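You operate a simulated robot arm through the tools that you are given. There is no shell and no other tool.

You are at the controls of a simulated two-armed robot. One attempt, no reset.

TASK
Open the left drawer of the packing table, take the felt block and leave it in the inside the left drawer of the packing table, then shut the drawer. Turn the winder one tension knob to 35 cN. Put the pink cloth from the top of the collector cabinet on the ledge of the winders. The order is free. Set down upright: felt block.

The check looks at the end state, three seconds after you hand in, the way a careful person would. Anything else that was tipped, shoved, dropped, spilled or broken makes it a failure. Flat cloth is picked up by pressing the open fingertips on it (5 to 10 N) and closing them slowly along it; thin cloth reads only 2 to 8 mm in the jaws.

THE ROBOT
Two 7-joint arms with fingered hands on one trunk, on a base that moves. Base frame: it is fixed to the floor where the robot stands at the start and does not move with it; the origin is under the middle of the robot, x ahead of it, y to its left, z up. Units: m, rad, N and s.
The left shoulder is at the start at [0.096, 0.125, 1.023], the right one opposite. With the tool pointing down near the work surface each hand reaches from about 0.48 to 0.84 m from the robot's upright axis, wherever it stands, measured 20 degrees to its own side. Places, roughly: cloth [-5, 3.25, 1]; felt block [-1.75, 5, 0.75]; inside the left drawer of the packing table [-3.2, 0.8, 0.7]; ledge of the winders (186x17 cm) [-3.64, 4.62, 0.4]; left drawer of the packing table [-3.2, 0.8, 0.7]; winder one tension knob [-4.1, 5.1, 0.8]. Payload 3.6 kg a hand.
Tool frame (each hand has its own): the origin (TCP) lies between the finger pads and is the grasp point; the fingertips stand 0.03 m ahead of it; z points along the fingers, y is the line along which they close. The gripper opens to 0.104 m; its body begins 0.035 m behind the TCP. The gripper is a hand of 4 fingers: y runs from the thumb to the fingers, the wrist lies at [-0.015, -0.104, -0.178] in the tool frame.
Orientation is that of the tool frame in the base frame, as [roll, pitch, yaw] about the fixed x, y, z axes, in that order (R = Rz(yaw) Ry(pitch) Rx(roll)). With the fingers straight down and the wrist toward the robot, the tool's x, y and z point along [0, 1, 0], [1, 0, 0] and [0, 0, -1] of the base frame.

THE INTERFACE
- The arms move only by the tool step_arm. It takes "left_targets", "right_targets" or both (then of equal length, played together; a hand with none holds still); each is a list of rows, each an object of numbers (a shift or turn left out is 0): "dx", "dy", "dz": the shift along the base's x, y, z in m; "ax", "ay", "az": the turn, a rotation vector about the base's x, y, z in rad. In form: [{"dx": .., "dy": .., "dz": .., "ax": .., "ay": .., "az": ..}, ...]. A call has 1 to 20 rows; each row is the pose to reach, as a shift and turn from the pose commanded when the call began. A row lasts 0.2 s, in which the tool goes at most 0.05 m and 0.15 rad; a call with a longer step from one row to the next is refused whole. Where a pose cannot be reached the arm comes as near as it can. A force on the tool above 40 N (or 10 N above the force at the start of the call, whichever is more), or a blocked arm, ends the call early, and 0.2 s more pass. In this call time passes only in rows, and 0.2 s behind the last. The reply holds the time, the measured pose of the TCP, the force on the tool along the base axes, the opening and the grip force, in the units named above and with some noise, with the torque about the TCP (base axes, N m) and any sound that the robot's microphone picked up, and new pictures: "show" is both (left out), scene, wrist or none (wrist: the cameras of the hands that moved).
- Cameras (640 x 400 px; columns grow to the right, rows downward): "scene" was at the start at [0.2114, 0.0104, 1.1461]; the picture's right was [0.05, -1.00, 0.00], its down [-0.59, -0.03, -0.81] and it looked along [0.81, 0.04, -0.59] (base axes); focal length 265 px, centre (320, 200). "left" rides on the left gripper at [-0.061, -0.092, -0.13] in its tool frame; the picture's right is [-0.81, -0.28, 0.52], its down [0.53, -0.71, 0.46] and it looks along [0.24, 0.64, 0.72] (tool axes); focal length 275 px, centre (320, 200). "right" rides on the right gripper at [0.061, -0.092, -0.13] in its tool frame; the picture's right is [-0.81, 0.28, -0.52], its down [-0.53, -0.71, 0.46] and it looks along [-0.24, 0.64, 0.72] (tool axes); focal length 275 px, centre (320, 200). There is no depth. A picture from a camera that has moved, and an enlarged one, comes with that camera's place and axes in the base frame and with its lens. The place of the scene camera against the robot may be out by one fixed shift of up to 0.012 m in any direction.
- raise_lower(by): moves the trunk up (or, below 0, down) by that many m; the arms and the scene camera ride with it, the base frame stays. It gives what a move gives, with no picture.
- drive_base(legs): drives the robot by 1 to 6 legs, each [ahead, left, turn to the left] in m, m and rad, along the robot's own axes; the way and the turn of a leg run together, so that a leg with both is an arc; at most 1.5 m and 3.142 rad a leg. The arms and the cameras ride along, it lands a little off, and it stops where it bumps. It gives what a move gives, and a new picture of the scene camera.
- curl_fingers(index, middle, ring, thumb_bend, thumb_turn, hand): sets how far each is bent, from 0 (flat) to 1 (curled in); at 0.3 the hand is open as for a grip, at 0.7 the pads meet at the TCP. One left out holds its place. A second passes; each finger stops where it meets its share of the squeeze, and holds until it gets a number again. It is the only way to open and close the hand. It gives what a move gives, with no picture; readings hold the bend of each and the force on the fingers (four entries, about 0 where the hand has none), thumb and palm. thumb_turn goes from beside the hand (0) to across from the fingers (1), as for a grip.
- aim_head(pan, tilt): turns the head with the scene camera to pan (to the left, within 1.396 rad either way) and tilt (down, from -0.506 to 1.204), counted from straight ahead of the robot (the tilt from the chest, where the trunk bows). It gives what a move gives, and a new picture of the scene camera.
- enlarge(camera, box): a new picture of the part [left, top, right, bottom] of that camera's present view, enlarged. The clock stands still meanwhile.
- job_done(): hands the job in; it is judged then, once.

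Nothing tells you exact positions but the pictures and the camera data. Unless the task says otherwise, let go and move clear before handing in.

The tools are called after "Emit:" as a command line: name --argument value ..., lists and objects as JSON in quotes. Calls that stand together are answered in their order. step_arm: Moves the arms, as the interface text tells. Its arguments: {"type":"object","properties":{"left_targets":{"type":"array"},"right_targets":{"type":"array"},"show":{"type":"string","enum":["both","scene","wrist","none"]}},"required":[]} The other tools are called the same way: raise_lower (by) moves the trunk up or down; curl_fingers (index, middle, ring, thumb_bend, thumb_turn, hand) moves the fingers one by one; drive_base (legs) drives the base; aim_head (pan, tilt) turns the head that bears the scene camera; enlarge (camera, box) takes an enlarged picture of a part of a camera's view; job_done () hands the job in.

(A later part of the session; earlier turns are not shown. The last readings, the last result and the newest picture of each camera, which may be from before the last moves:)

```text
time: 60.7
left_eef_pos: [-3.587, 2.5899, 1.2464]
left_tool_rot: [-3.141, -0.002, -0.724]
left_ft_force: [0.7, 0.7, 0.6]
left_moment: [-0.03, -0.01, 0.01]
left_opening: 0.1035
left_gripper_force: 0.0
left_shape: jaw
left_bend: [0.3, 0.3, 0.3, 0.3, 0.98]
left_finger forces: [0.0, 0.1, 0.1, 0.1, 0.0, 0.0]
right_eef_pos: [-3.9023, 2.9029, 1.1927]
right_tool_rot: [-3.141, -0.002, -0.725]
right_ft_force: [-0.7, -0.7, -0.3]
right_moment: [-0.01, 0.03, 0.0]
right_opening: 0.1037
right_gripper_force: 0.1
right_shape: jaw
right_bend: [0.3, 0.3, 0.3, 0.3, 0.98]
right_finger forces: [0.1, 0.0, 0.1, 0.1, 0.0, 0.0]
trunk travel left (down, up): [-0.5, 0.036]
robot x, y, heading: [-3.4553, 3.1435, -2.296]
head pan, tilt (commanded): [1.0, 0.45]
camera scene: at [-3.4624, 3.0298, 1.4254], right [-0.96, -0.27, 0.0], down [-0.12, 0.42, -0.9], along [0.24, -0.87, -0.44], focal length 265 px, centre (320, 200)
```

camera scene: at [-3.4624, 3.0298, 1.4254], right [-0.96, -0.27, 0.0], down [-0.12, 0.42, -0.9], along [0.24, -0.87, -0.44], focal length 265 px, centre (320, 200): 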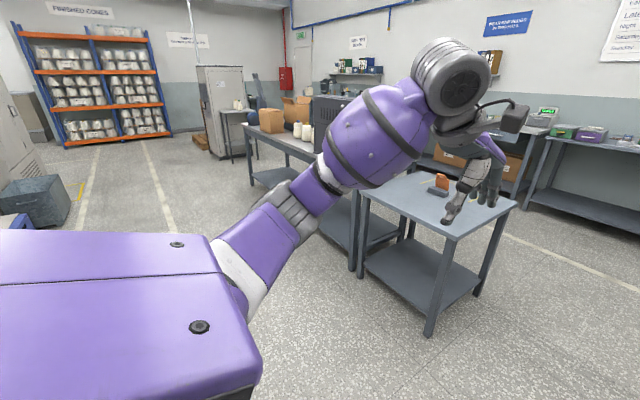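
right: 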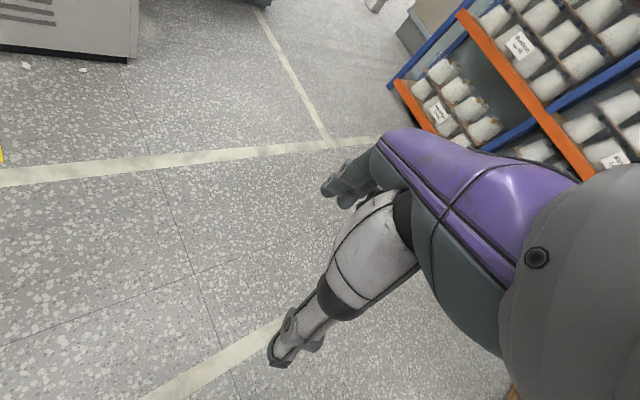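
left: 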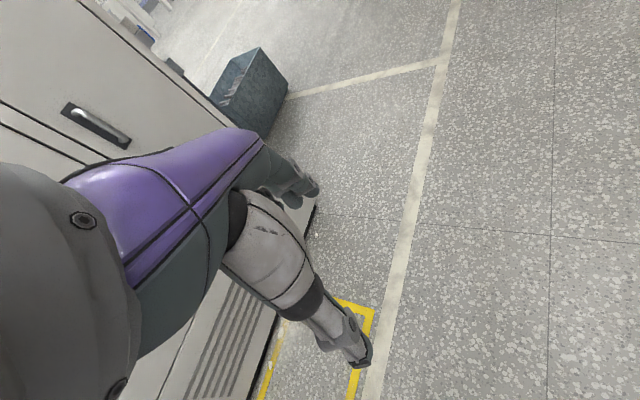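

The leg was a touch too long, so nothing moved. I drive through in shorter legs.

Emit:
drive_base --legs '[[1.1, 0.02, 0], [1.0, 0, 0]]'

Emit:
aim_head --pan -1.0 --tilt 0.45

Emit:
aim_head --pan 1.2 --tilt 0.45

```text
time: 71.2
left_eef_pos: [-4.9578, 0.9782, 1.2479]
left_tool_rot: [3.14, 0.001, -0.712]
left_ft_force: [-0.3, -0.1, -0.4]
left_moment: [0.0, 0.03, 0.01]
left_opening: 0.1036
left_gripper_force: 0.1
left_shape: jaw
left_bend: [0.3, 0.3, 0.3, 0.3, 0.98]
left_finger forces: [0.1, 0.0, 0.1, 0.0, 0.1, 0.0]
right_eef_pos: [-5.2772, 1.2868, 1.1929]
right_tool_rot: [3.141, 0.002, -0.713]
right_ft_force: [0.4, -0.3, -0.1]
right_moment: [0.02, -0.02, -0.04]
right_opening: 0.1039
right_gripper_force: 0.0
right_shape: jaw
right_bend: [0.3, 0.3, 0.3, 0.3, 0.98]
right_finger forces: [0.0, 0.1, 0.0, 0.0, 0.0, 0.0]
trunk travel left (down, up): [-0.5, 0.036]
robot x, y, heading: [-4.8319, 1.5323, -2.282]
head pan, tilt (commanded): [1.0, 0.45]
camera scene: at [-4.8388, 1.4191, 1.4254], right [-0.96, -0.28, 0.0], down [-0.12, 0.42, -0.9], along [0.26, -0.86, -0.44], focal length 265 px, centre (320, 200)
```

scene: 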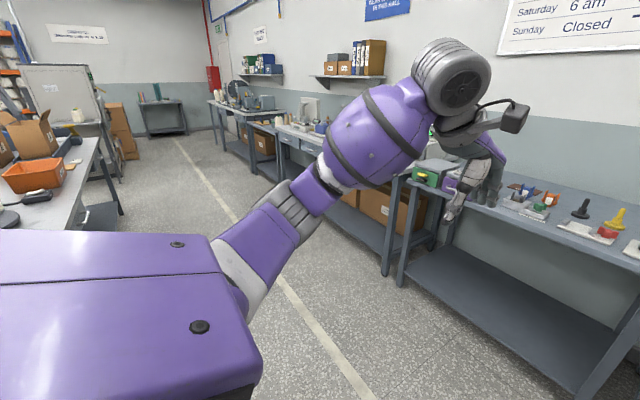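

```text
time: 73.1
left_eef_pos: [-4.9577, 0.9769, 1.2471]
left_tool_rot: [-3.141, 0.001, -0.712]
left_ft_force: [0.1, -0.4, -0.6]
left_moment: [0.0, 0.02, -0.02]
left_opening: 0.1038
left_gripper_force: 0.1
left_shape: jaw
left_bend: [0.3, 0.3, 0.3, 0.3, 0.98]
left_finger forces: [0.1, 0.0, 0.1, 0.0, 0.0, 0.0]
right_eef_pos: [-5.2763, 1.2868, 1.193]
right_tool_rot: [-3.141, 0.0, -0.712]
right_ft_force: [0.6, -0.5, -0.2]
right_moment: [0.0, 0.03, -0.01]
right_opening: 0.1036
right_gripper_force: 0.0
right_shape: jaw
right_bend: [0.3, 0.3, 0.3, 0.3, 0.98]
right_finger forces: [0.0, 0.0, 0.0, 0.0, 0.0, 0.1]
trunk travel left (down, up): [-0.5, 0.036]
robot x, y, heading: [-4.8339, 1.5341, -2.281]
head pan, tilt (commanded): [-1.0, 0.45]
camera scene: at [-4.9559, 1.5202, 1.4254], right [0.14, 0.99, 0.0], down [0.43, -0.06, -0.9], along [-0.89, 0.13, -0.44], focal length 265 px, centre (320, 200)
```

scene: 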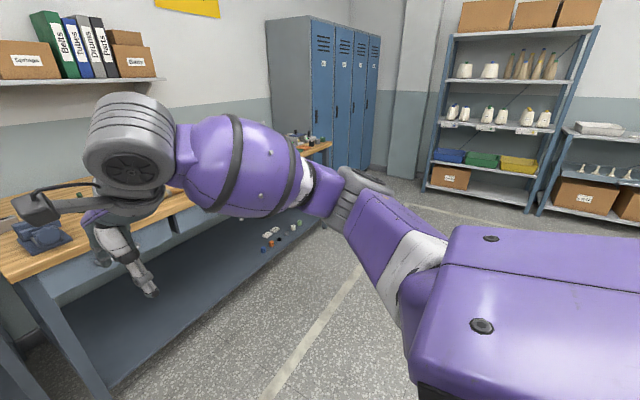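

```text
time: 75.2
left_eef_pos: [-4.9572, 0.9769, 1.2477]
left_tool_rot: [3.141, 0.0, -0.713]
left_ft_force: [-0.3, -0.2, 0.2]
left_moment: [-0.03, -0.02, 0.01]
left_opening: 0.1036
left_gripper_force: 0.1
left_shape: jaw
left_bend: [0.3, 0.3, 0.3, 0.3, 0.98]
left_finger forces: [0.1, 0.0, 0.1, 0.0, 0.0, 0.1]
right_eef_pos: [-5.2765, 1.2882, 1.1933]
right_tool_rot: [-3.141, 0.0, -0.713]
right_ft_force: [0.1, 0.0, -0.4]
right_moment: [-0.02, -0.02, 0.02]
right_opening: 0.1036
right_gripper_force: 0.1
right_shape: jaw
right_bend: [0.3, 0.3, 0.3, 0.3, 0.98]
right_finger forces: [0.0, 0.0, 0.1, 0.0, 0.0, 0.0]
trunk travel left (down, up): [-0.5, 0.036]
robot x, y, heading: [-4.8282, 1.5329, -2.279]
head pan, tilt (commanded): [1.201, 0.45]
camera scene: at [-4.8218, 1.4261, 1.4254], right [-0.88, -0.47, 0.0], down [-0.2, 0.38, -0.9], along [0.42, -0.8, -0.44], focal length 265 px, centre (320, 200)
```

scene: 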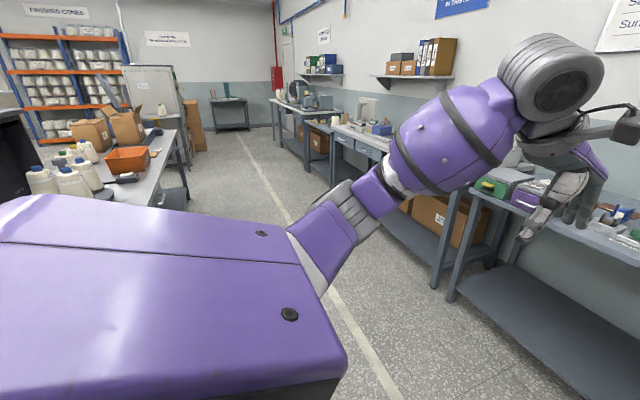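

I'm now in the wall-side aisle and the cabinet is behind me to the right. I turn right to face it.

Emit:
drive_base --legs '[[0, 0, -2.3]]'

Emit:
aim_head --pan 0.0 --tilt 0.5

Emit:
enlarge --camera "scene" --box '[220, 100, 460, 250]'

```text
time: 81.1
left_eef_pos: [-5.1533, 2.002, 1.2483]
left_tool_rot: [-3.14, 0.0, -3.03]
left_ft_force: [0.1, -1.0, 0.1]
left_moment: [0.01, 0.03, 0.0]
left_opening: 0.1035
left_gripper_force: 0.1
left_shape: jaw
left_bend: [0.3, 0.3, 0.3, 0.3, 0.98]
left_finger forces: [0.0, 0.0, 0.0, 0.0, 0.0, 0.0]
right_eef_pos: [-4.7092, 2.0247, 1.1928]
right_tool_rot: [3.141, -0.001, -3.03]
right_ft_force: [0.3, 0.8, -0.5]
right_moment: [0.0, -0.01, 0.03]
right_opening: 0.1037
right_gripper_force: 0.1
right_shape: jaw
right_bend: [0.3, 0.3, 0.3, 0.3, 0.98]
right_finger forces: [0.1, 0.0, 0.1, 0.0, 0.1, 0.0]
trunk travel left (down, up): [-0.5, 0.036]
robot x, y, heading: [-4.8372, 1.5337, 1.683]
head pan, tilt (commanded): [1.201, 0.45]
camera scene: at [-4.9313, 1.6032, 1.4254], right [0.26, 0.97, 0.0], down [0.42, -0.11, -0.9], along [-0.87, 0.23, -0.44], focal length 265 px, centre (320, 200)
```

scene: 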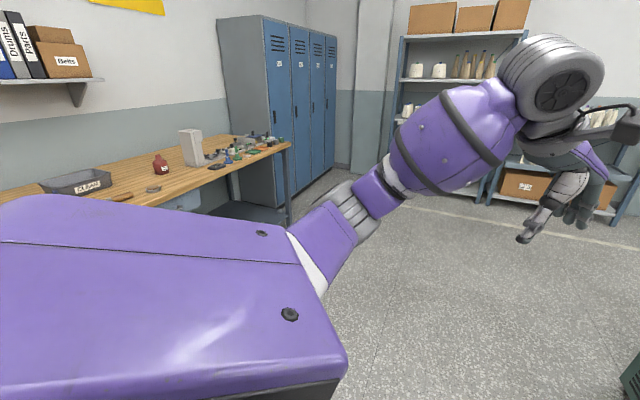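

```text
time: 82.5
left_eef_pos: [-5.1532, 2.0028, 1.2476]
left_tool_rot: [-3.14, 0.001, -3.03]
left_ft_force: [-1.0, 0.5, 0.0]
left_moment: [0.02, 0.02, 0.0]
left_opening: 0.1036
left_gripper_force: 0.1
left_shape: jaw
left_bend: [0.3, 0.3, 0.3, 0.3, 0.98]
left_finger forces: [0.1, 0.0, 0.1, 0.0, 0.0, 0.0]
right_eef_pos: [-4.7086, 2.0249, 1.1942]
right_tool_rot: [3.14, 0.0, -3.03]
right_ft_force: [-0.2, -0.1, 0.5]
right_moment: [0.0, -0.03, -0.01]
right_opening: 0.1035
right_gripper_force: 0.0
right_shape: jaw
right_bend: [0.3, 0.3, 0.3, 0.3, 0.98]
right_finger forces: [0.0, 0.0, 0.0, 0.0, 0.0, 0.0]
trunk travel left (down, up): [-0.5, 0.036]
robot x, y, heading: [-4.8316, 1.5361, 1.683]
head pan, tilt (commanded): [0.0, 0.499]
camera scene: at [-4.8527, 1.6701, 1.4209], right [0.99, 0.11, 0.0], down [0.05, -0.48, -0.88], along [-0.1, 0.87, -0.48], focal length 265 px, centre (320, 200)
```

scene: 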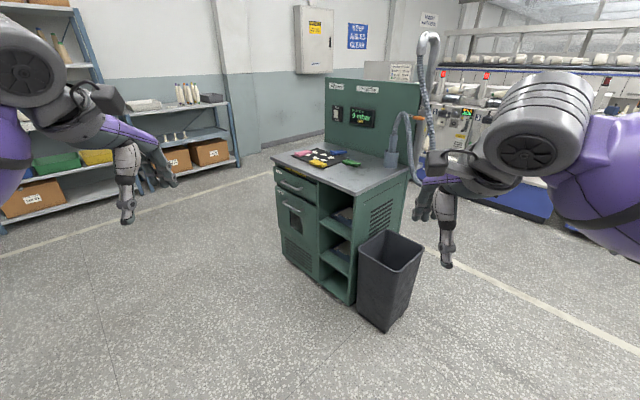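

```text
2.67 times, centred on (340, 175) of scene
camera zoom: at [-4.8527, 1.6701, 1.4209], right [0.99, 0.11, 0.0], down [0.05, -0.48, -0.88], along [-0.1, 0.87, -0.48], focal length 707 px, centre (267, 267)
```

zoom: 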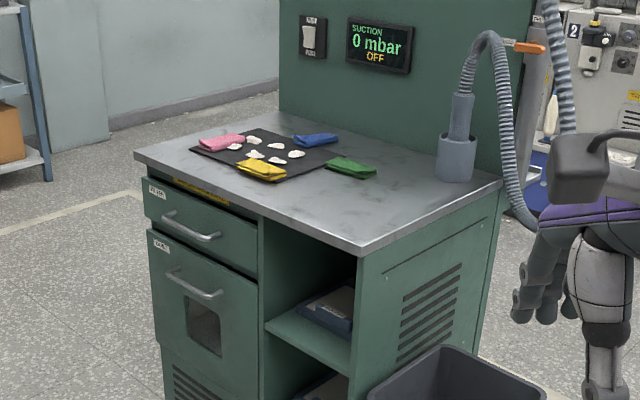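

I see the cabinet's work top with a dark mat carrying pink, blue, yellow and green cloths and white tufts; the pink one lies at the far left of the mat. I turn square to the cabinet and shift sideways in front of it.

Emit:
drive_base --legs '[[0, 0, -0.843], [0, 1.2, 0]]'

Emit:
aim_head --pan 0.0 --tilt 0.75

Emit:
enlarge --camera "scene" --box '[200, 80, 440, 230]'

```text
time: 95.2
left_eef_pos: [-5.6051, 2.8522, 1.247]
left_tool_rot: [-3.141, 0.001, 2.441]
left_ft_force: [0.2, 0.2, -0.5]
left_moment: [0.0, 0.03, 0.01]
left_opening: 0.1036
left_gripper_force: 0.2
left_shape: jaw
left_bend: [0.3, 0.3, 0.3, 0.3, 0.98]
left_finger forces: [0.0, 0.1, 0.0, 0.0, 0.0, 0.0]
right_eef_pos: [-5.2819, 2.5476, 1.193]
right_tool_rot: [-3.14, 0.0, 2.444]
right_ft_force: [-0.7, -0.4, -0.5]
right_moment: [0.03, -0.02, -0.01]
right_opening: 0.1039
right_gripper_force: 0.1
right_shape: jaw
right_bend: [0.3, 0.3, 0.3, 0.3, 0.98]
right_finger forces: [0.0, 0.1, 0.0, 0.0, 0.0, 0.0]
trunk travel left (down, up): [-0.5, 0.036]
robot x, y, heading: [-5.7254, 2.3, 0.873]
head pan, tilt (commanded): [0.0, 0.499]
camera scene: at [-5.6445, 2.4039, 1.4209], right [0.77, -0.64, 0.0], down [-0.31, -0.37, -0.88], along [0.56, 0.67, -0.48], focal length 265 px, centre (320, 200)
```

scene: 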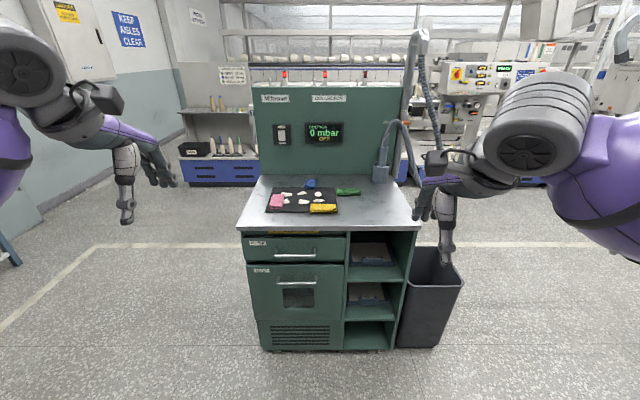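

```text
time: 96.0
left_eef_pos: [-5.6054, 2.8536, 1.2478]
left_tool_rot: [-3.141, 0.0, 2.442]
left_ft_force: [0.2, 0.6, 0.5]
left_moment: [0.03, -0.02, 0.03]
left_opening: 0.1035
left_gripper_force: 0.0
left_shape: jaw
left_bend: [0.3, 0.3, 0.3, 0.3, 0.98]
left_finger forces: [0.0, 0.0, 0.2, 0.0, 0.0, 0.0]
right_eef_pos: [-5.2812, 2.548, 1.1935]
right_tool_rot: [-3.14, 0.0, 2.443]
right_ft_force: [-0.1, 0.9, -0.1]
right_moment: [0.03, 0.03, -0.04]
right_opening: 0.1035
right_gripper_force: 0.2
right_shape: jaw
right_bend: [0.3, 0.3, 0.3, 0.3, 0.98]
right_finger forces: [0.1, 0.1, 0.0, 0.0, 0.0, 0.0]
trunk travel left (down, up): [-0.5, 0.036]
robot x, y, heading: [-5.7235, 2.294, 0.875]
head pan, tilt (commanded): [0.0, 0.75]
camera scene: at [-5.6497, 2.3976, 1.399], right [0.77, -0.64, 0.0], down [-0.44, -0.52, -0.73], along [0.47, 0.56, -0.68], focal length 265 px, centre (320, 200)
```

scene: 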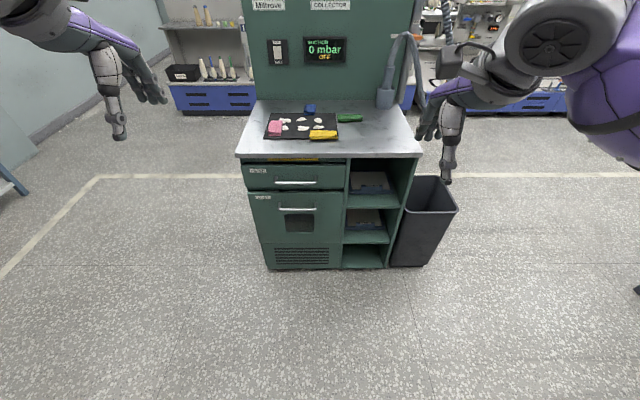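

```text
2.67 times, centred on (320, 155) of scene
camera zoom: at [-5.6497, 2.3976, 1.399], right [0.77, -0.64, 0.0], down [-0.44, -0.52, -0.73], along [0.47, 0.56, -0.68], focal length 707 px, centre (320, 320)
```

zoom: 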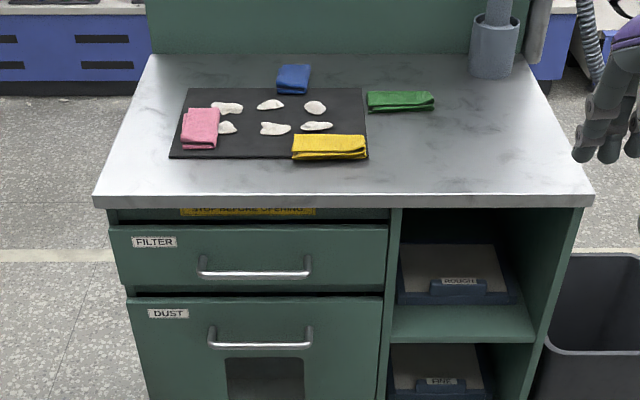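

The pink cloth is a small folded piece at about [-5.09, 3.38], on a top at z about 0.81. I roll forward about half a metre so the left hand can reach it from above.

Emit:
drive_base --legs '[[0.52, 0, 0]]'

Emit:
aim_head --pan 0.2 --tilt 1.0

Emit:
step_arm --left_targets '[{"dx": 0.0, "dy": 0.0, "dz": -0.01}]' --show "both"

```text
time: 99.0
left_eef_pos: [-5.277, 3.2471, 1.2464]
left_tool_rot: [-3.141, -0.001, 2.445]
left_ft_force: [-0.2, 0.1, 0.0]
left_moment: [0.0, 0.01, 0.02]
left_opening: 0.104
left_gripper_force: 0.0
left_shape: jaw
left_bend: [0.3, 0.3, 0.3, 0.3, 0.98]
left_finger forces: [0.1, 0.0, 0.0, 0.0, 0.0, 0.0]
right_eef_pos: [-4.9517, 2.9415, 1.1929]
right_tool_rot: [-3.141, 0.002, 2.446]
right_ft_force: [1.0, -0.3, 0.6]
right_moment: [0.03, 0.01, 0.0]
right_opening: 0.1035
right_gripper_force: 0.0
right_shape: jaw
right_bend: [0.3, 0.3, 0.3, 0.3, 0.98]
right_finger forces: [0.0, 0.0, 0.0, 0.0, 0.0, 0.0]
trunk travel left (down, up): [-0.5, 0.036]
robot x, y, heading: [-5.3934, 2.6902, 0.871]
head pan, tilt (commanded): [0.0, 0.75]
camera scene: at [-5.3201, 2.7916, 1.399], right [0.77, -0.64, 0.0], down [-0.44, -0.52, -0.73], along [0.47, 0.56, -0.68], focal length 265 px, centre (320, 200)
```

scene: 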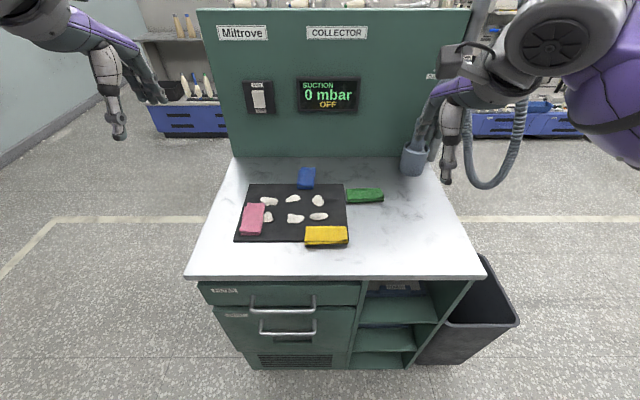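

```text
time: 99.8
left_eef_pos: [-5.2771, 3.2459, 1.2478]
left_tool_rot: [3.141, 0.0, 2.444]
left_ft_force: [0.3, -1.1, -1.1]
left_moment: [0.02, 0.01, -0.01]
left_opening: 0.1038
left_gripper_force: 0.1
left_shape: jaw
left_bend: [0.3, 0.3, 0.3, 0.3, 0.98]
left_finger forces: [0.1, 0.0, 0.1, 0.0, 0.1, 0.1]
right_eef_pos: [-4.9527, 2.9416, 1.1928]
right_tool_rot: [3.141, -0.001, 2.444]
right_ft_force: [-0.2, -0.7, 0.3]
right_moment: [0.04, 0.02, 0.0]
right_opening: 0.1038
right_gripper_force: 0.1
right_shape: jaw
right_bend: [0.3, 0.3, 0.3, 0.3, 0.98]
right_finger forces: [0.0, 0.1, 0.1, 0.0, 0.0, 0.0]
trunk travel left (down, up): [-0.5, 0.036]
robot x, y, heading: [-5.3942, 2.6905, 0.877]
head pan, tilt (commanded): [0.201, 1.0]
camera scene: at [-5.3402, 2.7891, 1.3799], right [0.88, -0.48, 0.0], down [-0.4, -0.74, -0.54], along [0.26, 0.48, -0.84], focal length 265 px, centre (320, 200)
```

scene: 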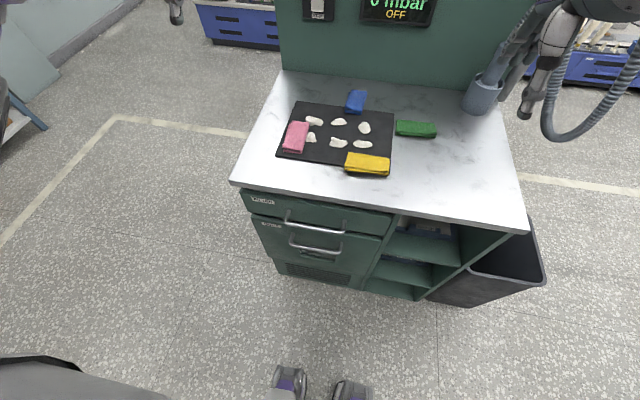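

```text
time: 100.2
left_eef_pos: [-5.2776, 3.2471, 1.2378]
left_tool_rot: [-3.141, 0.001, 2.446]
left_ft_force: [0.5, 0.7, 0.2]
left_moment: [0.03, -0.01, 0.04]
left_opening: 0.1037
left_gripper_force: 0.1
left_shape: jaw
left_bend: [0.3, 0.3, 0.3, 0.3, 0.98]
left_finger forces: [0.0, 0.0, 0.1, 0.1, 0.1, 0.0]
right_eef_pos: [-4.9528, 2.9426, 1.1946]
right_tool_rot: [3.141, -0.001, 2.446]
right_ft_force: [0.9, -0.3, -0.7]
right_moment: [-0.01, -0.02, 0.0]
right_opening: 0.1036
right_gripper_force: 0.1
right_shape: jaw
right_bend: [0.3, 0.3, 0.3, 0.3, 0.98]
right_finger forces: [0.0, 0.0, 0.0, 0.0, 0.0, 0.0]
trunk travel left (down, up): [-0.5, 0.036]
robot x, y, heading: [-5.3963, 2.6871, 0.874]
head pan, tilt (commanded): [0.201, 1.0]
camera scene: at [-5.3402, 2.7894, 1.3798], right [0.88, -0.48, 0.0], down [-0.4, -0.74, -0.54], along [0.26, 0.48, -0.84], focal length 265 px, centre (320, 200)
camera left: at [-5.2898, 3.1381, 1.3688], right [0.45, -0.73, -0.52], down [-0.87, -0.21, -0.46], along [0.23, 0.65, -0.72], focal length 275 px, centre (320, 200)
```

scene: 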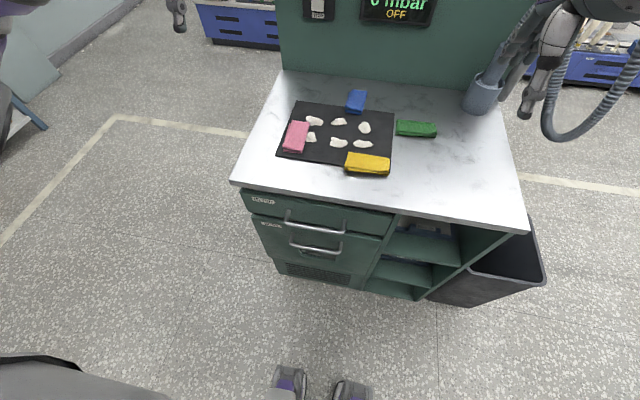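
left: 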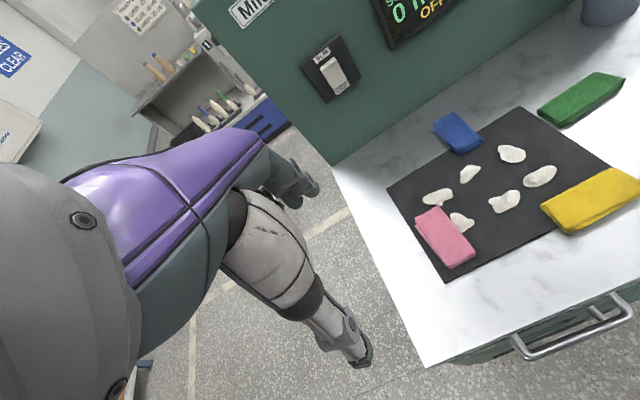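

Two views put the mat at z about 0.86 and the pink cloth at about [-5.14, 3.28, 0.875]. I bring the left hand over it at a safe height and look again with the wrist camera.

Emit:
step_arm --left_targets '[{"dx": 0.02, "dy": 0.004, "dz": -0.03}, {"dx": 0.04, "dy": 0.008, "dz": -0.06}, {"dx": 0.06, "dy": 0.012, "dz": -0.09}, {"dx": 0.08, "dy": 0.016, "dz": -0.12}, {"dx": 0.1, "dy": 0.02, "dz": -0.15}, {"dx": 0.12, "dy": 0.025, "dz": -0.18}, {"dx": 0.139, "dy": 0.029, "dz": -0.21}, {"dx": 0.139, "dy": 0.029, "dz": -0.23}]' --show "both"

Emit:
enlarge --camera "left" --box '[220, 150, 540, 350]'

```text
time: 102.0
left_eef_pos: [-5.1382, 3.2779, 1.0067]
left_tool_rot: [3.141, -0.002, 2.444]
left_ft_force: [-0.1, 0.5, 0.8]
left_moment: [-0.02, 0.03, 0.0]
left_opening: 0.1037
left_gripper_force: 0.2
left_shape: jaw
left_bend: [0.3, 0.3, 0.3, 0.3, 0.98]
left_finger forces: [0.0, 0.0, 0.1, 0.0, 0.1, 0.0]
right_eef_pos: [-4.9528, 2.9425, 1.1938]
right_tool_rot: [-3.141, 0.001, 2.445]
right_ft_force: [-0.8, -0.4, -0.5]
right_moment: [-0.02, 0.03, 0.01]
right_opening: 0.1038
right_gripper_force: 0.0
right_shape: jaw
right_bend: [0.3, 0.3, 0.3, 0.3, 0.98]
right_finger forces: [0.0, 0.1, 0.1, 0.0, 0.0, 0.0]
trunk travel left (down, up): [-0.5, 0.036]
robot x, y, heading: [-5.3934, 2.6895, 0.874]
head pan, tilt (commanded): [0.201, 1.0]
camera scene: at [-5.3405, 2.7891, 1.3799], right [0.88, -0.48, 0.0], down [-0.4, -0.74, -0.54], along [0.26, 0.48, -0.84], focal length 265 px, centre (320, 200)
camera left: at [-5.1509, 3.168, 1.1383], right [0.45, -0.73, -0.52], down [-0.87, -0.21, -0.46], along [0.23, 0.65, -0.72], focal length 275 px, centre (320, 200)
```

scene: 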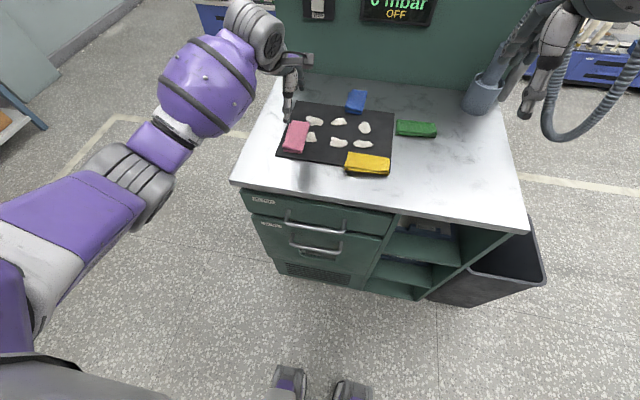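
left: 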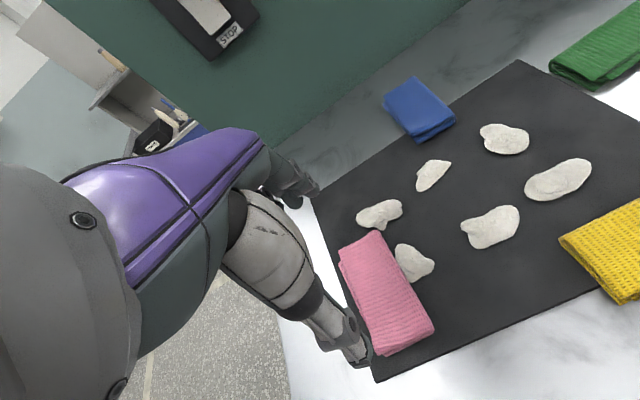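

```text
2.00 times, centred on (380, 250) of left
camera zoom: at [-5.1509, 3.168, 1.1383], right [0.45, -0.73, -0.52], down [-0.87, -0.21, -0.46], along [0.23, 0.65, -0.72], focal length 551 px, centre (200, 100)
```

zoom: 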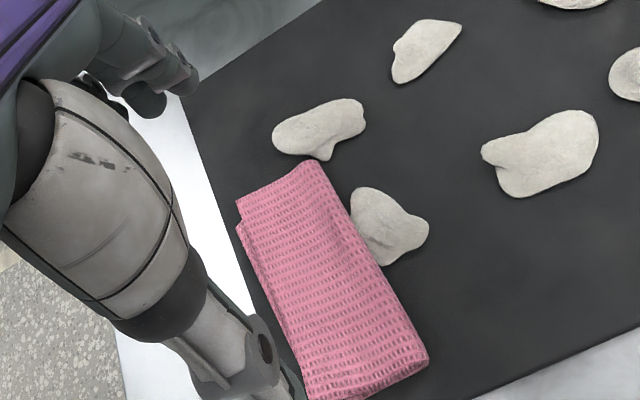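

The pink cloth is about 11 × 5 cm, lying lengthwise away from me right under the hand, with a white tuft just to its right. I narrow the opening to about 7 cm and shift a centimetre left so the fingers stay clear of the tuft.

Emit:
curl_fingers --hand "left" --index 0.4 --middle 0.4 --ring 0.4 --thumb_bend 0.4

Emit:
step_arm --left_targets '[{"dx": -0.0045, "dy": 0.01, "dz": -0.03}, {"dx": -0.0045, "dy": 0.01, "dz": -0.06}]' --show "both"

Emit:
enlarge --camera "left" --box '[200, 130, 520, 330]'

Emit:
enlarge --camera "scene" --box '[240, 50, 400, 150]'

```text
time: 103.0
left_eef_pos: [-5.1384, 3.2778, 1.0071]
left_tool_rot: [-3.141, 0.0, 2.446]
left_ft_force: [0.7, 0.1, 0.0]
left_moment: [-0.06, 0.03, -0.03]
left_opening: 0.0786
left_gripper_force: 0.0
left_shape: fingers
left_bend: [0.4, 0.4, 0.4, 0.4, 0.98]
left_finger forces: [0.1, 0.1, 0.0, 0.0, 0.0, 0.0]
right_eef_pos: [-4.9507, 2.9415, 1.1945]
right_tool_rot: [-3.141, 0.0, 2.446]
right_ft_force: [0.5, -0.1, 0.9]
right_moment: [-0.01, 0.02, 0.01]
right_opening: 0.1038
right_gripper_force: 0.1
right_shape: jaw
right_bend: [0.3, 0.3, 0.3, 0.3, 0.98]
right_finger forces: [0.0, 0.1, 0.0, 0.0, 0.1, 0.0]
trunk travel left (down, up): [-0.5, 0.036]
robot x, y, heading: [-5.396, 2.6909, 0.873]
head pan, tilt (commanded): [0.201, 1.0]
```

```text
time: 103.6
left_eef_pos: [-5.1414, 3.2876, 0.9479]
left_tool_rot: [-3.141, 0.0, 2.444]
left_ft_force: [0.4, 0.5, -0.1]
left_moment: [-0.01, 0.03, 0.02]
left_opening: 0.0783
left_gripper_force: 0.0
left_shape: fingers
left_bend: [0.4, 0.4, 0.4, 0.4, 0.98]
left_finger forces: [0.1, 0.0, 0.1, 0.0, 0.0, 0.1]
right_eef_pos: [-4.9529, 2.9414, 1.194]
right_tool_rot: [-3.141, 0.001, 2.446]
right_ft_force: [-0.4, -0.1, 0.4]
right_moment: [0.01, 0.01, 0.0]
right_opening: 0.1037
right_gripper_force: 0.0
right_shape: jaw
right_bend: [0.3, 0.3, 0.3, 0.3, 0.98]
right_finger forces: [0.0, 0.0, 0.0, 0.1, 0.0, 0.0]
trunk travel left (down, up): [-0.5, 0.036]
robot x, y, heading: [-5.3963, 2.6918, 0.87]
head pan, tilt (commanded): [0.201, 1.0]
camera scene: at [-5.3401, 2.789, 1.3798], right [0.88, -0.48, 0.0], down [-0.4, -0.74, -0.54], along [0.26, 0.48, -0.84], focal length 265 px, centre (320, 200)
camera left: at [-5.1549, 3.1775, 1.0784], right [0.45, -0.73, -0.52], down [-0.87, -0.21, -0.46], along [0.23, 0.65, -0.72], focal length 275 px, centre (320, 200)
```

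scene: 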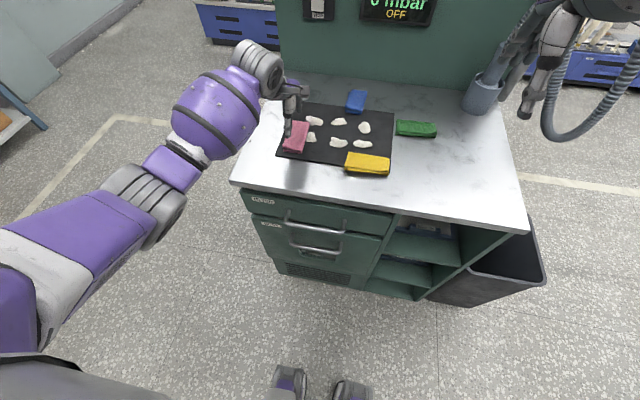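
left: 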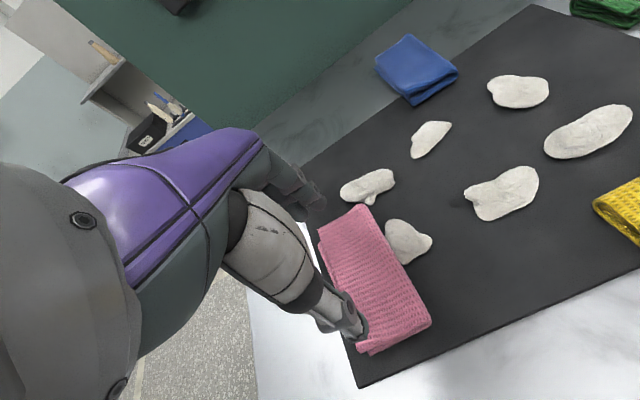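

```text
2.00 times, centred on (360, 230) of left
camera zoom: at [-5.1549, 3.1775, 1.0784], right [0.45, -0.73, -0.52], down [-0.87, -0.21, -0.46], along [0.23, 0.65, -0.72], focal length 551 px, centre (240, 140)
```

zoom: 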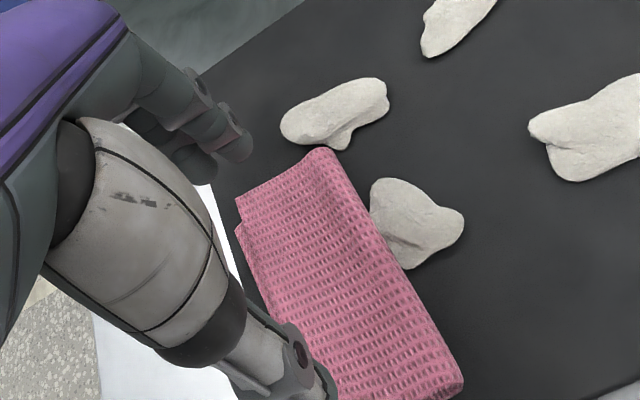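

```text
4.00 times, centred on (320, 100) of scene
camera zoom: at [-5.3401, 2.789, 1.3798], right [0.88, -0.48, 0.0], down [-0.4, -0.74, -0.54], along [0.26, 0.48, -0.84], focal length 1061 px, centre (320, 600)
```

zoom: 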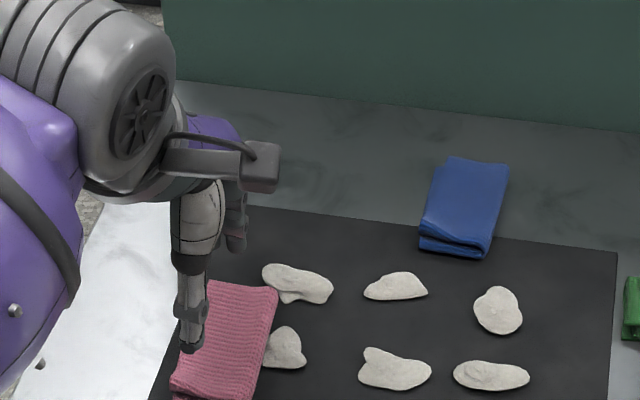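

The hand is centred slightly left on the cloth. I lower toward contact in small steps and watch the force.

Emit:
step_arm --left_targets '[{"dz": -0.015}, {"dz": -0.028}, {"dz": -0.032}, {"dz": -0.036}]' --show "wrist"

```text
time: 104.6
left_eef_pos: [-5.1402, 3.2857, 0.9188]
left_tool_rot: [3.13, 0.002, 2.445]
left_ft_force: [-1.5, -0.5, 24.3]
left_moment: [0.26, -0.26, 0.08]
left_opening: 0.08
left_gripper_force: 12.2
left_shape: fingers
left_bend: [0.4, 0.39, 0.4, 0.39, 0.98]
left_finger forces: [14.7, 2.4, 0.1, 0.0, 6.6, 0.1]
right_eef_pos: [-4.9548, 2.9392, 1.1953]
right_tool_rot: [3.138, 0.0, 2.446]
right_ft_force: [-0.1, 0.2, 0.7]
right_moment: [0.0, -0.01, 0.01]
right_opening: 0.1038
right_gripper_force: 0.1
right_shape: jaw
right_bend: [0.3, 0.3, 0.3, 0.3, 0.98]
right_finger forces: [0.0, 0.0, 0.1, 0.0, 0.0, 0.0]
trunk travel left (down, up): [-0.5, 0.036]
robot x, y, heading: [-5.3904, 2.6939, 0.878]
head pan, tilt (commanded): [0.201, 1.0]
camera left: at [-5.1551, 3.1755, 1.0485], right [0.45, -0.73, -0.52], down [-0.86, -0.2, -0.47], along [0.23, 0.66, -0.72], focal length 275 px, centre (320, 200)
```

left: 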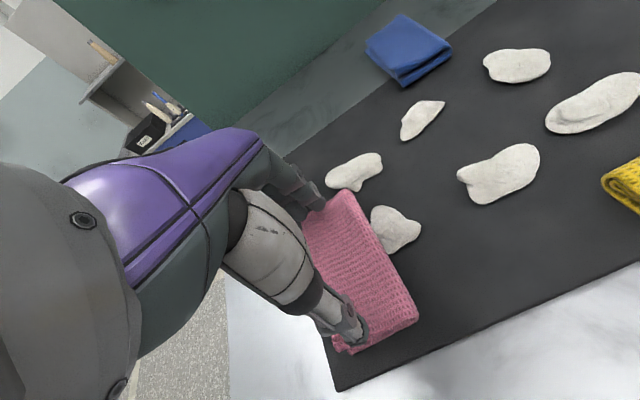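

Contact came at about z 0.92 with 24 N, a bit too hard. I ease up to bring the press into the 5–10 N range.

Emit:
step_arm --left_targets '[{"dz": 0.003}]' --show "none"

```text
time: 105.0
left_eef_pos: [-5.1419, 3.2861, 0.9172]
left_tool_rot: [3.135, -0.002, 2.444]
left_ft_force: [-1.0, -1.8, 24.0]
left_moment: [0.56, -0.55, 0.01]
left_opening: 0.0808
left_gripper_force: 12.1
left_shape: fingers
left_bend: [0.39, 0.38, 0.4, 0.39, 0.98]
left_finger forces: [17.5, 3.4, 0.1, 0.1, 3.2, 0.0]
right_eef_pos: [-4.9537, 2.939, 1.1943]
right_tool_rot: [3.14, 0.0, 2.445]
right_ft_force: [0.0, -0.1, 0.1]
right_moment: [-0.03, 0.01, -0.02]
right_opening: 0.1037
right_gripper_force: 0.1
right_shape: jaw
right_bend: [0.3, 0.3, 0.3, 0.3, 0.98]
right_finger forces: [0.0, 0.1, 0.0, 0.0, 0.0, 0.1]
trunk travel left (down, up): [-0.5, 0.036]
robot x, y, heading: [-5.3927, 2.6889, 0.878]
head pan, tilt (commanded): [0.201, 1.0]
```

Emit:
step_arm --left_targets '[{"dz": 0.003}, {"dz": 0.004}]' --show "none"

```text
time: 105.6
left_eef_pos: [-5.1423, 3.285, 0.9179]
left_tool_rot: [-3.141, 0.001, 2.444]
left_ft_force: [-0.4, -0.4, 15.4]
left_moment: [0.44, -0.46, -0.03]
left_opening: 0.0808
left_gripper_force: 8.5
left_shape: fingers
left_bend: [0.39, 0.38, 0.4, 0.39, 0.98]
left_finger forces: [12.9, 2.4, 0.0, 0.0, 1.3, 0.0]
right_eef_pos: [-4.9533, 2.9413, 1.1936]
right_tool_rot: [3.14, 0.0, 2.444]
right_ft_force: [0.5, 0.0, -0.3]
right_moment: [-0.08, 0.01, -0.02]
right_opening: 0.1038
right_gripper_force: 0.1
right_shape: jaw
right_bend: [0.3, 0.3, 0.3, 0.3, 0.98]
right_finger forces: [0.0, 0.0, 0.0, 0.0, 0.0, 0.0]
trunk travel left (down, up): [-0.5, 0.036]
robot x, y, heading: [-5.3927, 2.6906, 0.871]
head pan, tilt (commanded): [0.201, 1.0]
```

Emit:
step_arm --left_targets '[{"dz": 0.002}]' --show "none"

Emit:
curl_fingers --hand "left" --index 0.44 --middle 0.44 --ring 0.44 --thumb_bend 0.44

```text
time: 106.0
left_eef_pos: [-5.1427, 3.2856, 0.9186]
left_tool_rot: [-3.141, 0.0, 2.446]
left_ft_force: [1.0, 1.4, 9.8]
left_moment: [0.29, -0.37, -0.02]
left_opening: 0.0806
left_gripper_force: 5.4
left_shape: fingers
left_bend: [0.39, 0.38, 0.4, 0.39, 0.98]
left_finger forces: [9.2, 1.8, 0.0, 0.0, 0.7, 0.0]
right_eef_pos: [-4.9525, 2.9413, 1.1934]
right_tool_rot: [-3.14, -0.001, 2.445]
right_ft_force: [-0.6, -0.3, -0.5]
right_moment: [-0.02, -0.02, 0.01]
right_opening: 0.1038
right_gripper_force: 0.1
right_shape: jaw
right_bend: [0.3, 0.3, 0.3, 0.3, 0.98]
right_finger forces: [0.1, 0.1, 0.1, 0.0, 0.0, 0.0]
trunk travel left (down, up): [-0.5, 0.036]
robot x, y, heading: [-5.3926, 2.6885, 0.866]
head pan, tilt (commanded): [0.201, 1.0]
```

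```text
time: 107.0
left_eef_pos: [-5.1429, 3.2861, 0.919]
left_tool_rot: [3.141, 0.0, 2.446]
left_ft_force: [1.5, 3.0, 8.4]
left_moment: [0.21, -0.26, -0.02]
left_opening: 0.0774
left_gripper_force: 4.8
left_shape: fingers
left_bend: [0.4, 0.4, 0.44, 0.41, 0.97]
left_finger forces: [4.7, 3.6, 0.1, 0.0, 2.1, 0.0]
right_eef_pos: [-4.9529, 2.9411, 1.1934]
right_tool_rot: [3.141, -0.001, 2.444]
right_ft_force: [0.0, 0.3, -0.1]
right_moment: [0.0, -0.01, 0.02]
right_opening: 0.1038
right_gripper_force: 0.1
right_shape: jaw
right_bend: [0.3, 0.3, 0.3, 0.3, 0.98]
right_finger forces: [0.0, 0.0, 0.2, 0.1, 0.1, 0.1]
trunk travel left (down, up): [-0.5, 0.036]
robot x, y, heading: [-5.3969, 2.6893, 0.877]
head pan, tilt (commanded): [0.201, 1.0]
```

The press is now about 8 N. I close the fingers further, slowly along the cloth.

Emit:
curl_fingers --hand "left" --index 0.52 --middle 0.52 --ring 0.52 --thumb_bend 0.52

Emit:
curl_fingers --hand "left" --index 0.6 --middle 0.6 --ring 0.6 --thumb_bend 0.6

Emit:
step_arm --left_targets '[{"dz": 0.0}]' --show "both"

```text
time: 108.0
left_eef_pos: [-5.1425, 3.288, 0.9226]
left_tool_rot: [3.136, -0.001, 2.444]
left_ft_force: [1.9, 8.5, 20.3]
left_moment: [0.58, -0.39, 0.11]
left_opening: 0.0545
left_gripper_force: 11.1
left_shape: fingers
left_bend: [0.48, 0.45, 0.52, 0.5, 0.98]
left_finger forces: [6.5, 10.3, 0.1, 0.0, 5.0, 0.0]
right_eef_pos: [-4.9532, 2.9421, 1.1944]
right_tool_rot: [3.14, -0.002, 2.443]
right_ft_force: [0.3, -0.8, -0.4]
right_moment: [0.01, -0.01, -0.02]
right_opening: 0.1033
right_gripper_force: 0.0
right_shape: jaw
right_bend: [0.3, 0.3, 0.3, 0.3, 0.98]
right_finger forces: [0.0, 0.1, 0.0, 0.1, 0.0, 0.0]
trunk travel left (down, up): [-0.5, 0.036]
robot x, y, heading: [-5.3924, 2.6894, 0.878]
head pan, tilt (commanded): [0.201, 1.0]
```

```text
time: 109.0
left_eef_pos: [-5.142, 3.288, 0.9228]
left_tool_rot: [3.134, 0.0, 2.446]
left_ft_force: [3.0, 11.2, 21.4]
left_moment: [0.88, -0.61, 0.18]
left_opening: 0.0352
left_gripper_force: 12.5
left_shape: fingers
left_bend: [0.54, 0.46, 0.6, 0.6, 0.98]
left_finger forces: [13.0, 10.9, 0.1, 0.0, 0.5, 0.1]
right_eef_pos: [-4.9529, 2.942, 1.1938]
right_tool_rot: [3.14, 0.0, 2.445]
right_ft_force: [0.0, 0.0, 0.2]
right_moment: [0.0, 0.01, 0.03]
right_opening: 0.1037
right_gripper_force: 0.1
right_shape: jaw
right_bend: [0.3, 0.3, 0.3, 0.3, 0.98]
right_finger forces: [0.0, 0.0, 0.0, 0.0, 0.0, 0.0]
trunk travel left (down, up): [-0.5, 0.036]
robot x, y, heading: [-5.396, 2.6888, 0.876]
head pan, tilt (commanded): [0.201, 1.0]
```

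```text
time: 109.4
left_eef_pos: [-5.1418, 3.2864, 0.9227]
left_tool_rot: [3.135, 0.0, 2.444]
left_ft_force: [3.3, 10.1, 21.4]
left_moment: [0.89, -0.64, 0.14]
left_opening: 0.0351
left_gripper_force: 12.5
left_shape: fingers
left_bend: [0.54, 0.46, 0.6, 0.6, 0.98]
left_finger forces: [13.4, 10.9, 0.1, 0.0, 0.3, 0.0]
right_eef_pos: [-4.953, 2.9413, 1.1942]
right_tool_rot: [3.141, 0.0, 2.445]
right_ft_force: [-0.1, 0.0, 0.0]
right_moment: [0.01, 0.0, -0.02]
right_opening: 0.1039
right_gripper_force: 0.0
right_shape: jaw
right_bend: [0.3, 0.3, 0.3, 0.3, 0.98]
right_finger forces: [0.0, 0.1, 0.0, 0.0, 0.0, 0.0]
trunk travel left (down, up): [-0.5, 0.036]
robot x, y, heading: [-5.393, 2.6901, 0.874]
head pan, tilt (commanded): [0.201, 1.0]
camera scene: at [-5.3408, 2.7883, 1.38], right [0.88, -0.48, 0.0], down [-0.4, -0.74, -0.54], along [0.26, 0.48, -0.84], focal length 265 px, centre (320, 200)
camera left: at [-5.1549, 3.1768, 1.0536], right [0.45, -0.73, -0.52], down [-0.86, -0.2, -0.46], along [0.23, 0.65, -0.72], focal length 275 px, centre (320, 200)
```

scene: 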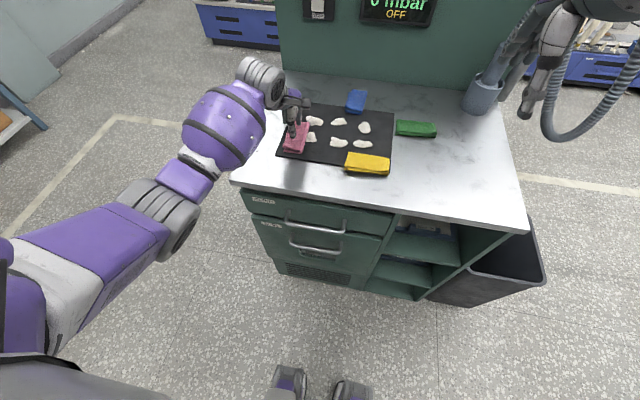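
left: 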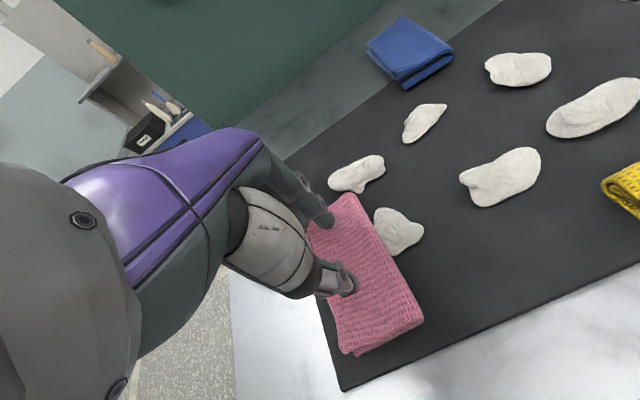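

The fingers are jamming with 21 N of press as they curl. I raise a few millimetres to relieve it and let them close.

Emit:
step_arm --left_targets '[{"dz": 0.004}, {"dz": 0.006}]' --show "wrist"

Emit:
enlarge --camera "left" --box '[220, 150, 460, 300]'

```text
time: 110.0
left_eef_pos: [-5.1433, 3.2837, 0.9234]
left_tool_rot: [-3.134, 0.0, 2.444]
left_ft_force: [0.3, 3.2, 4.3]
left_moment: [0.25, -0.06, 0.01]
left_opening: 0.0261
left_gripper_force: 2.8
left_shape: fingers
left_bend: [0.6, 0.51, 0.6, 0.6, 0.98]
left_finger forces: [0.4, 4.9, 0.0, 0.0, 0.1, 0.0]
right_eef_pos: [-4.952, 2.9418, 1.1928]
right_tool_rot: [-3.14, 0.001, 2.446]
right_ft_force: [-0.1, -0.1, 0.0]
right_moment: [0.0, 0.01, 0.01]
right_opening: 0.1036
right_gripper_force: 0.1
right_shape: jaw
right_bend: [0.3, 0.3, 0.3, 0.3, 0.98]
right_finger forces: [0.0, 0.1, 0.0, 0.0, 0.0, 0.1]
trunk travel left (down, up): [-0.5, 0.036]
robot x, y, heading: [-5.396, 2.6887, 0.876]
head pan, tilt (commanded): [0.201, 1.0]
camera left: at [-5.1547, 3.1755, 1.0554], right [0.44, -0.73, -0.51], down [-0.87, -0.21, -0.45], along [0.22, 0.65, -0.73], focal length 275 px, centre (320, 200)
```

left: 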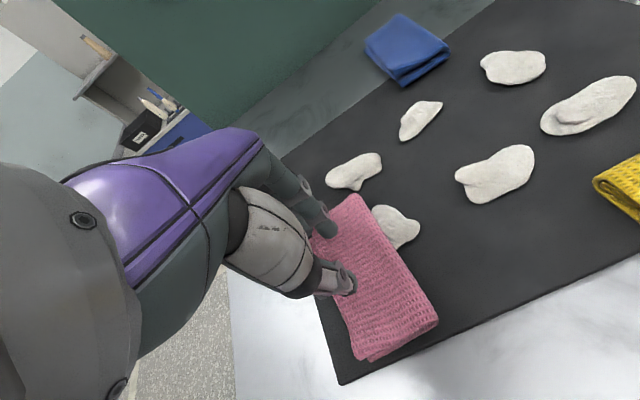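

```text
2.67 times, centred on (340, 225) of left
camera zoom: at [-5.1547, 3.1755, 1.0554], right [0.44, -0.73, -0.51], down [-0.87, -0.21, -0.45], along [0.22, 0.65, -0.73], focal length 734 px, centre (267, 133)
```

zoom: 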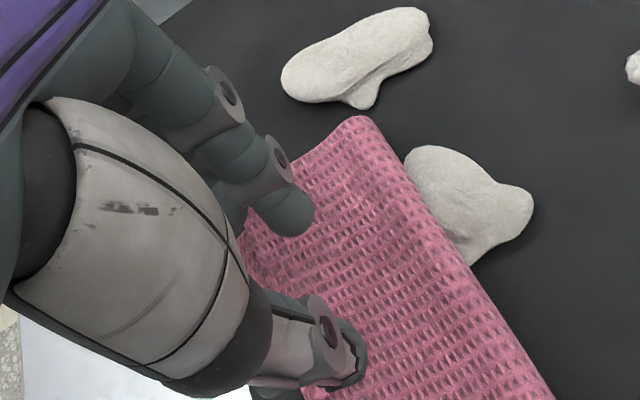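

Only the index finger and thumb reach the cloth because the hand sits about 1.5 cm too far left. I lift, reopen, shift right, and press again.

Emit:
step_arm --left_targets '[{"dz": 0.02}]' --show "none"

Emit:
curl_fingers --hand "left" --index 0.4 --middle 0.4 --ring 0.4 --thumb_bend 0.4

Emit:
step_arm --left_targets '[{"dx": 0.0105, "dy": -0.0125, "dz": 0.0}, {"dx": 0.0105, "dy": -0.0125, "dz": -0.01}, {"dx": 0.0105, "dy": -0.0125, "dz": -0.017}]' --show "wrist"

Emit:
enlarge --camera "left" --box '[220, 150, 460, 300]'

```text
time: 110.4
left_eef_pos: [-5.1414, 3.2842, 0.9454]
left_tool_rot: [-3.138, 0.0, 2.445]
left_ft_force: [0.3, 0.6, 0.2]
left_moment: [0.01, -0.01, -0.01]
left_opening: 0.026
left_gripper_force: 0.1
left_shape: fingers
left_bend: [0.6, 0.55, 0.6, 0.6, 0.98]
left_finger forces: [0.0, 0.1, 0.0, 0.0, 0.0, 0.0]
right_eef_pos: [-4.9521, 2.9416, 1.1933]
right_tool_rot: [3.14, 0.001, 2.445]
right_ft_force: [0.1, -0.2, 0.8]
right_moment: [0.01, 0.0, -0.03]
right_opening: 0.1037
right_gripper_force: 0.1
right_shape: jaw
right_bend: [0.3, 0.3, 0.3, 0.3, 0.98]
right_finger forces: [0.0, 0.0, 0.0, 0.0, 0.0, 0.0]
trunk travel left (down, up): [-0.5, 0.036]
robot x, y, heading: [-5.3949, 2.6875, 0.875]
head pan, tilt (commanded): [0.201, 1.0]
```

```text
time: 111.4
left_eef_pos: [-5.1394, 3.2863, 0.9475]
left_tool_rot: [3.14, 0.001, 2.446]
left_ft_force: [0.1, -0.8, 0.2]
left_moment: [0.0, -0.03, -0.01]
left_opening: 0.0776
left_gripper_force: 0.1
left_shape: fingers
left_bend: [0.4, 0.4, 0.4, 0.4, 0.98]
left_finger forces: [0.0, 0.0, 0.1, 0.0, 0.1, 0.0]
right_eef_pos: [-4.9514, 2.9409, 1.1935]
right_tool_rot: [3.141, -0.001, 2.447]
right_ft_force: [-0.2, -0.2, -0.2]
right_moment: [0.01, 0.01, -0.01]
right_opening: 0.1036
right_gripper_force: 0.0
right_shape: jaw
right_bend: [0.3, 0.3, 0.3, 0.3, 0.98]
right_finger forces: [0.1, 0.0, 0.0, 0.0, 0.0, 0.1]
trunk travel left (down, up): [-0.5, 0.036]
robot x, y, heading: [-5.397, 2.6901, 0.874]
head pan, tilt (commanded): [0.201, 1.0]
```

```text
time: 112.2
left_eef_pos: [-5.1307, 3.2729, 0.9288]
left_tool_rot: [-3.141, 0.001, 2.445]
left_ft_force: [-0.2, 0.0, -0.1]
left_moment: [-0.02, 0.03, -0.02]
left_opening: 0.0773
left_gripper_force: 0.1
left_shape: fingers
left_bend: [0.4, 0.4, 0.4, 0.4, 0.98]
left_finger forces: [0.0, 0.0, 0.0, 0.1, 0.1, 0.1]
right_eef_pos: [-4.9526, 2.9421, 1.1936]
right_tool_rot: [-3.14, 0.001, 2.445]
right_ft_force: [-0.4, -0.3, -0.4]
right_moment: [-0.02, -0.02, 0.0]
right_opening: 0.1034
right_gripper_force: 0.0
right_shape: jaw
right_bend: [0.3, 0.3, 0.3, 0.3, 0.98]
right_finger forces: [0.1, 0.1, 0.0, 0.0, 0.0, 0.1]
trunk travel left (down, up): [-0.5, 0.036]
robot x, y, heading: [-5.3892, 2.6854, 0.875]
head pan, tilt (commanded): [0.201, 1.0]
camera left: at [-5.144, 3.1637, 1.0605], right [0.45, -0.73, -0.52], down [-0.87, -0.21, -0.46], along [0.23, 0.65, -0.72], focal length 275 px, centre (320, 200)
```

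left: 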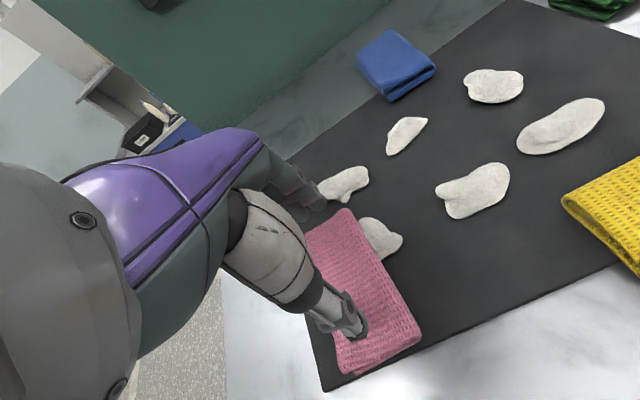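

```text
2.67 times, centred on (340, 225) of left
camera zoom: at [-5.144, 3.1637, 1.0605], right [0.45, -0.73, -0.52], down [-0.87, -0.21, -0.46], along [0.23, 0.65, -0.72], focal length 734 px, centre (267, 133)
```

zoom: 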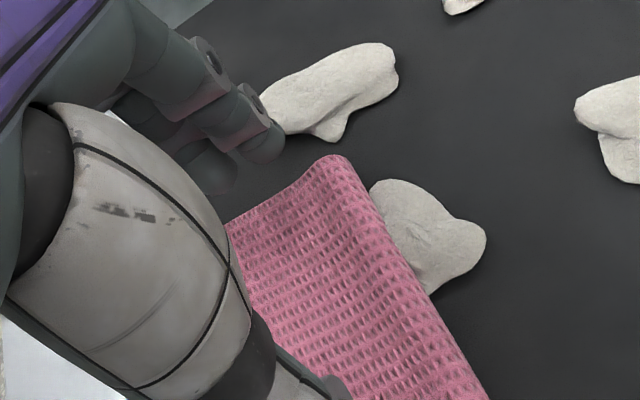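

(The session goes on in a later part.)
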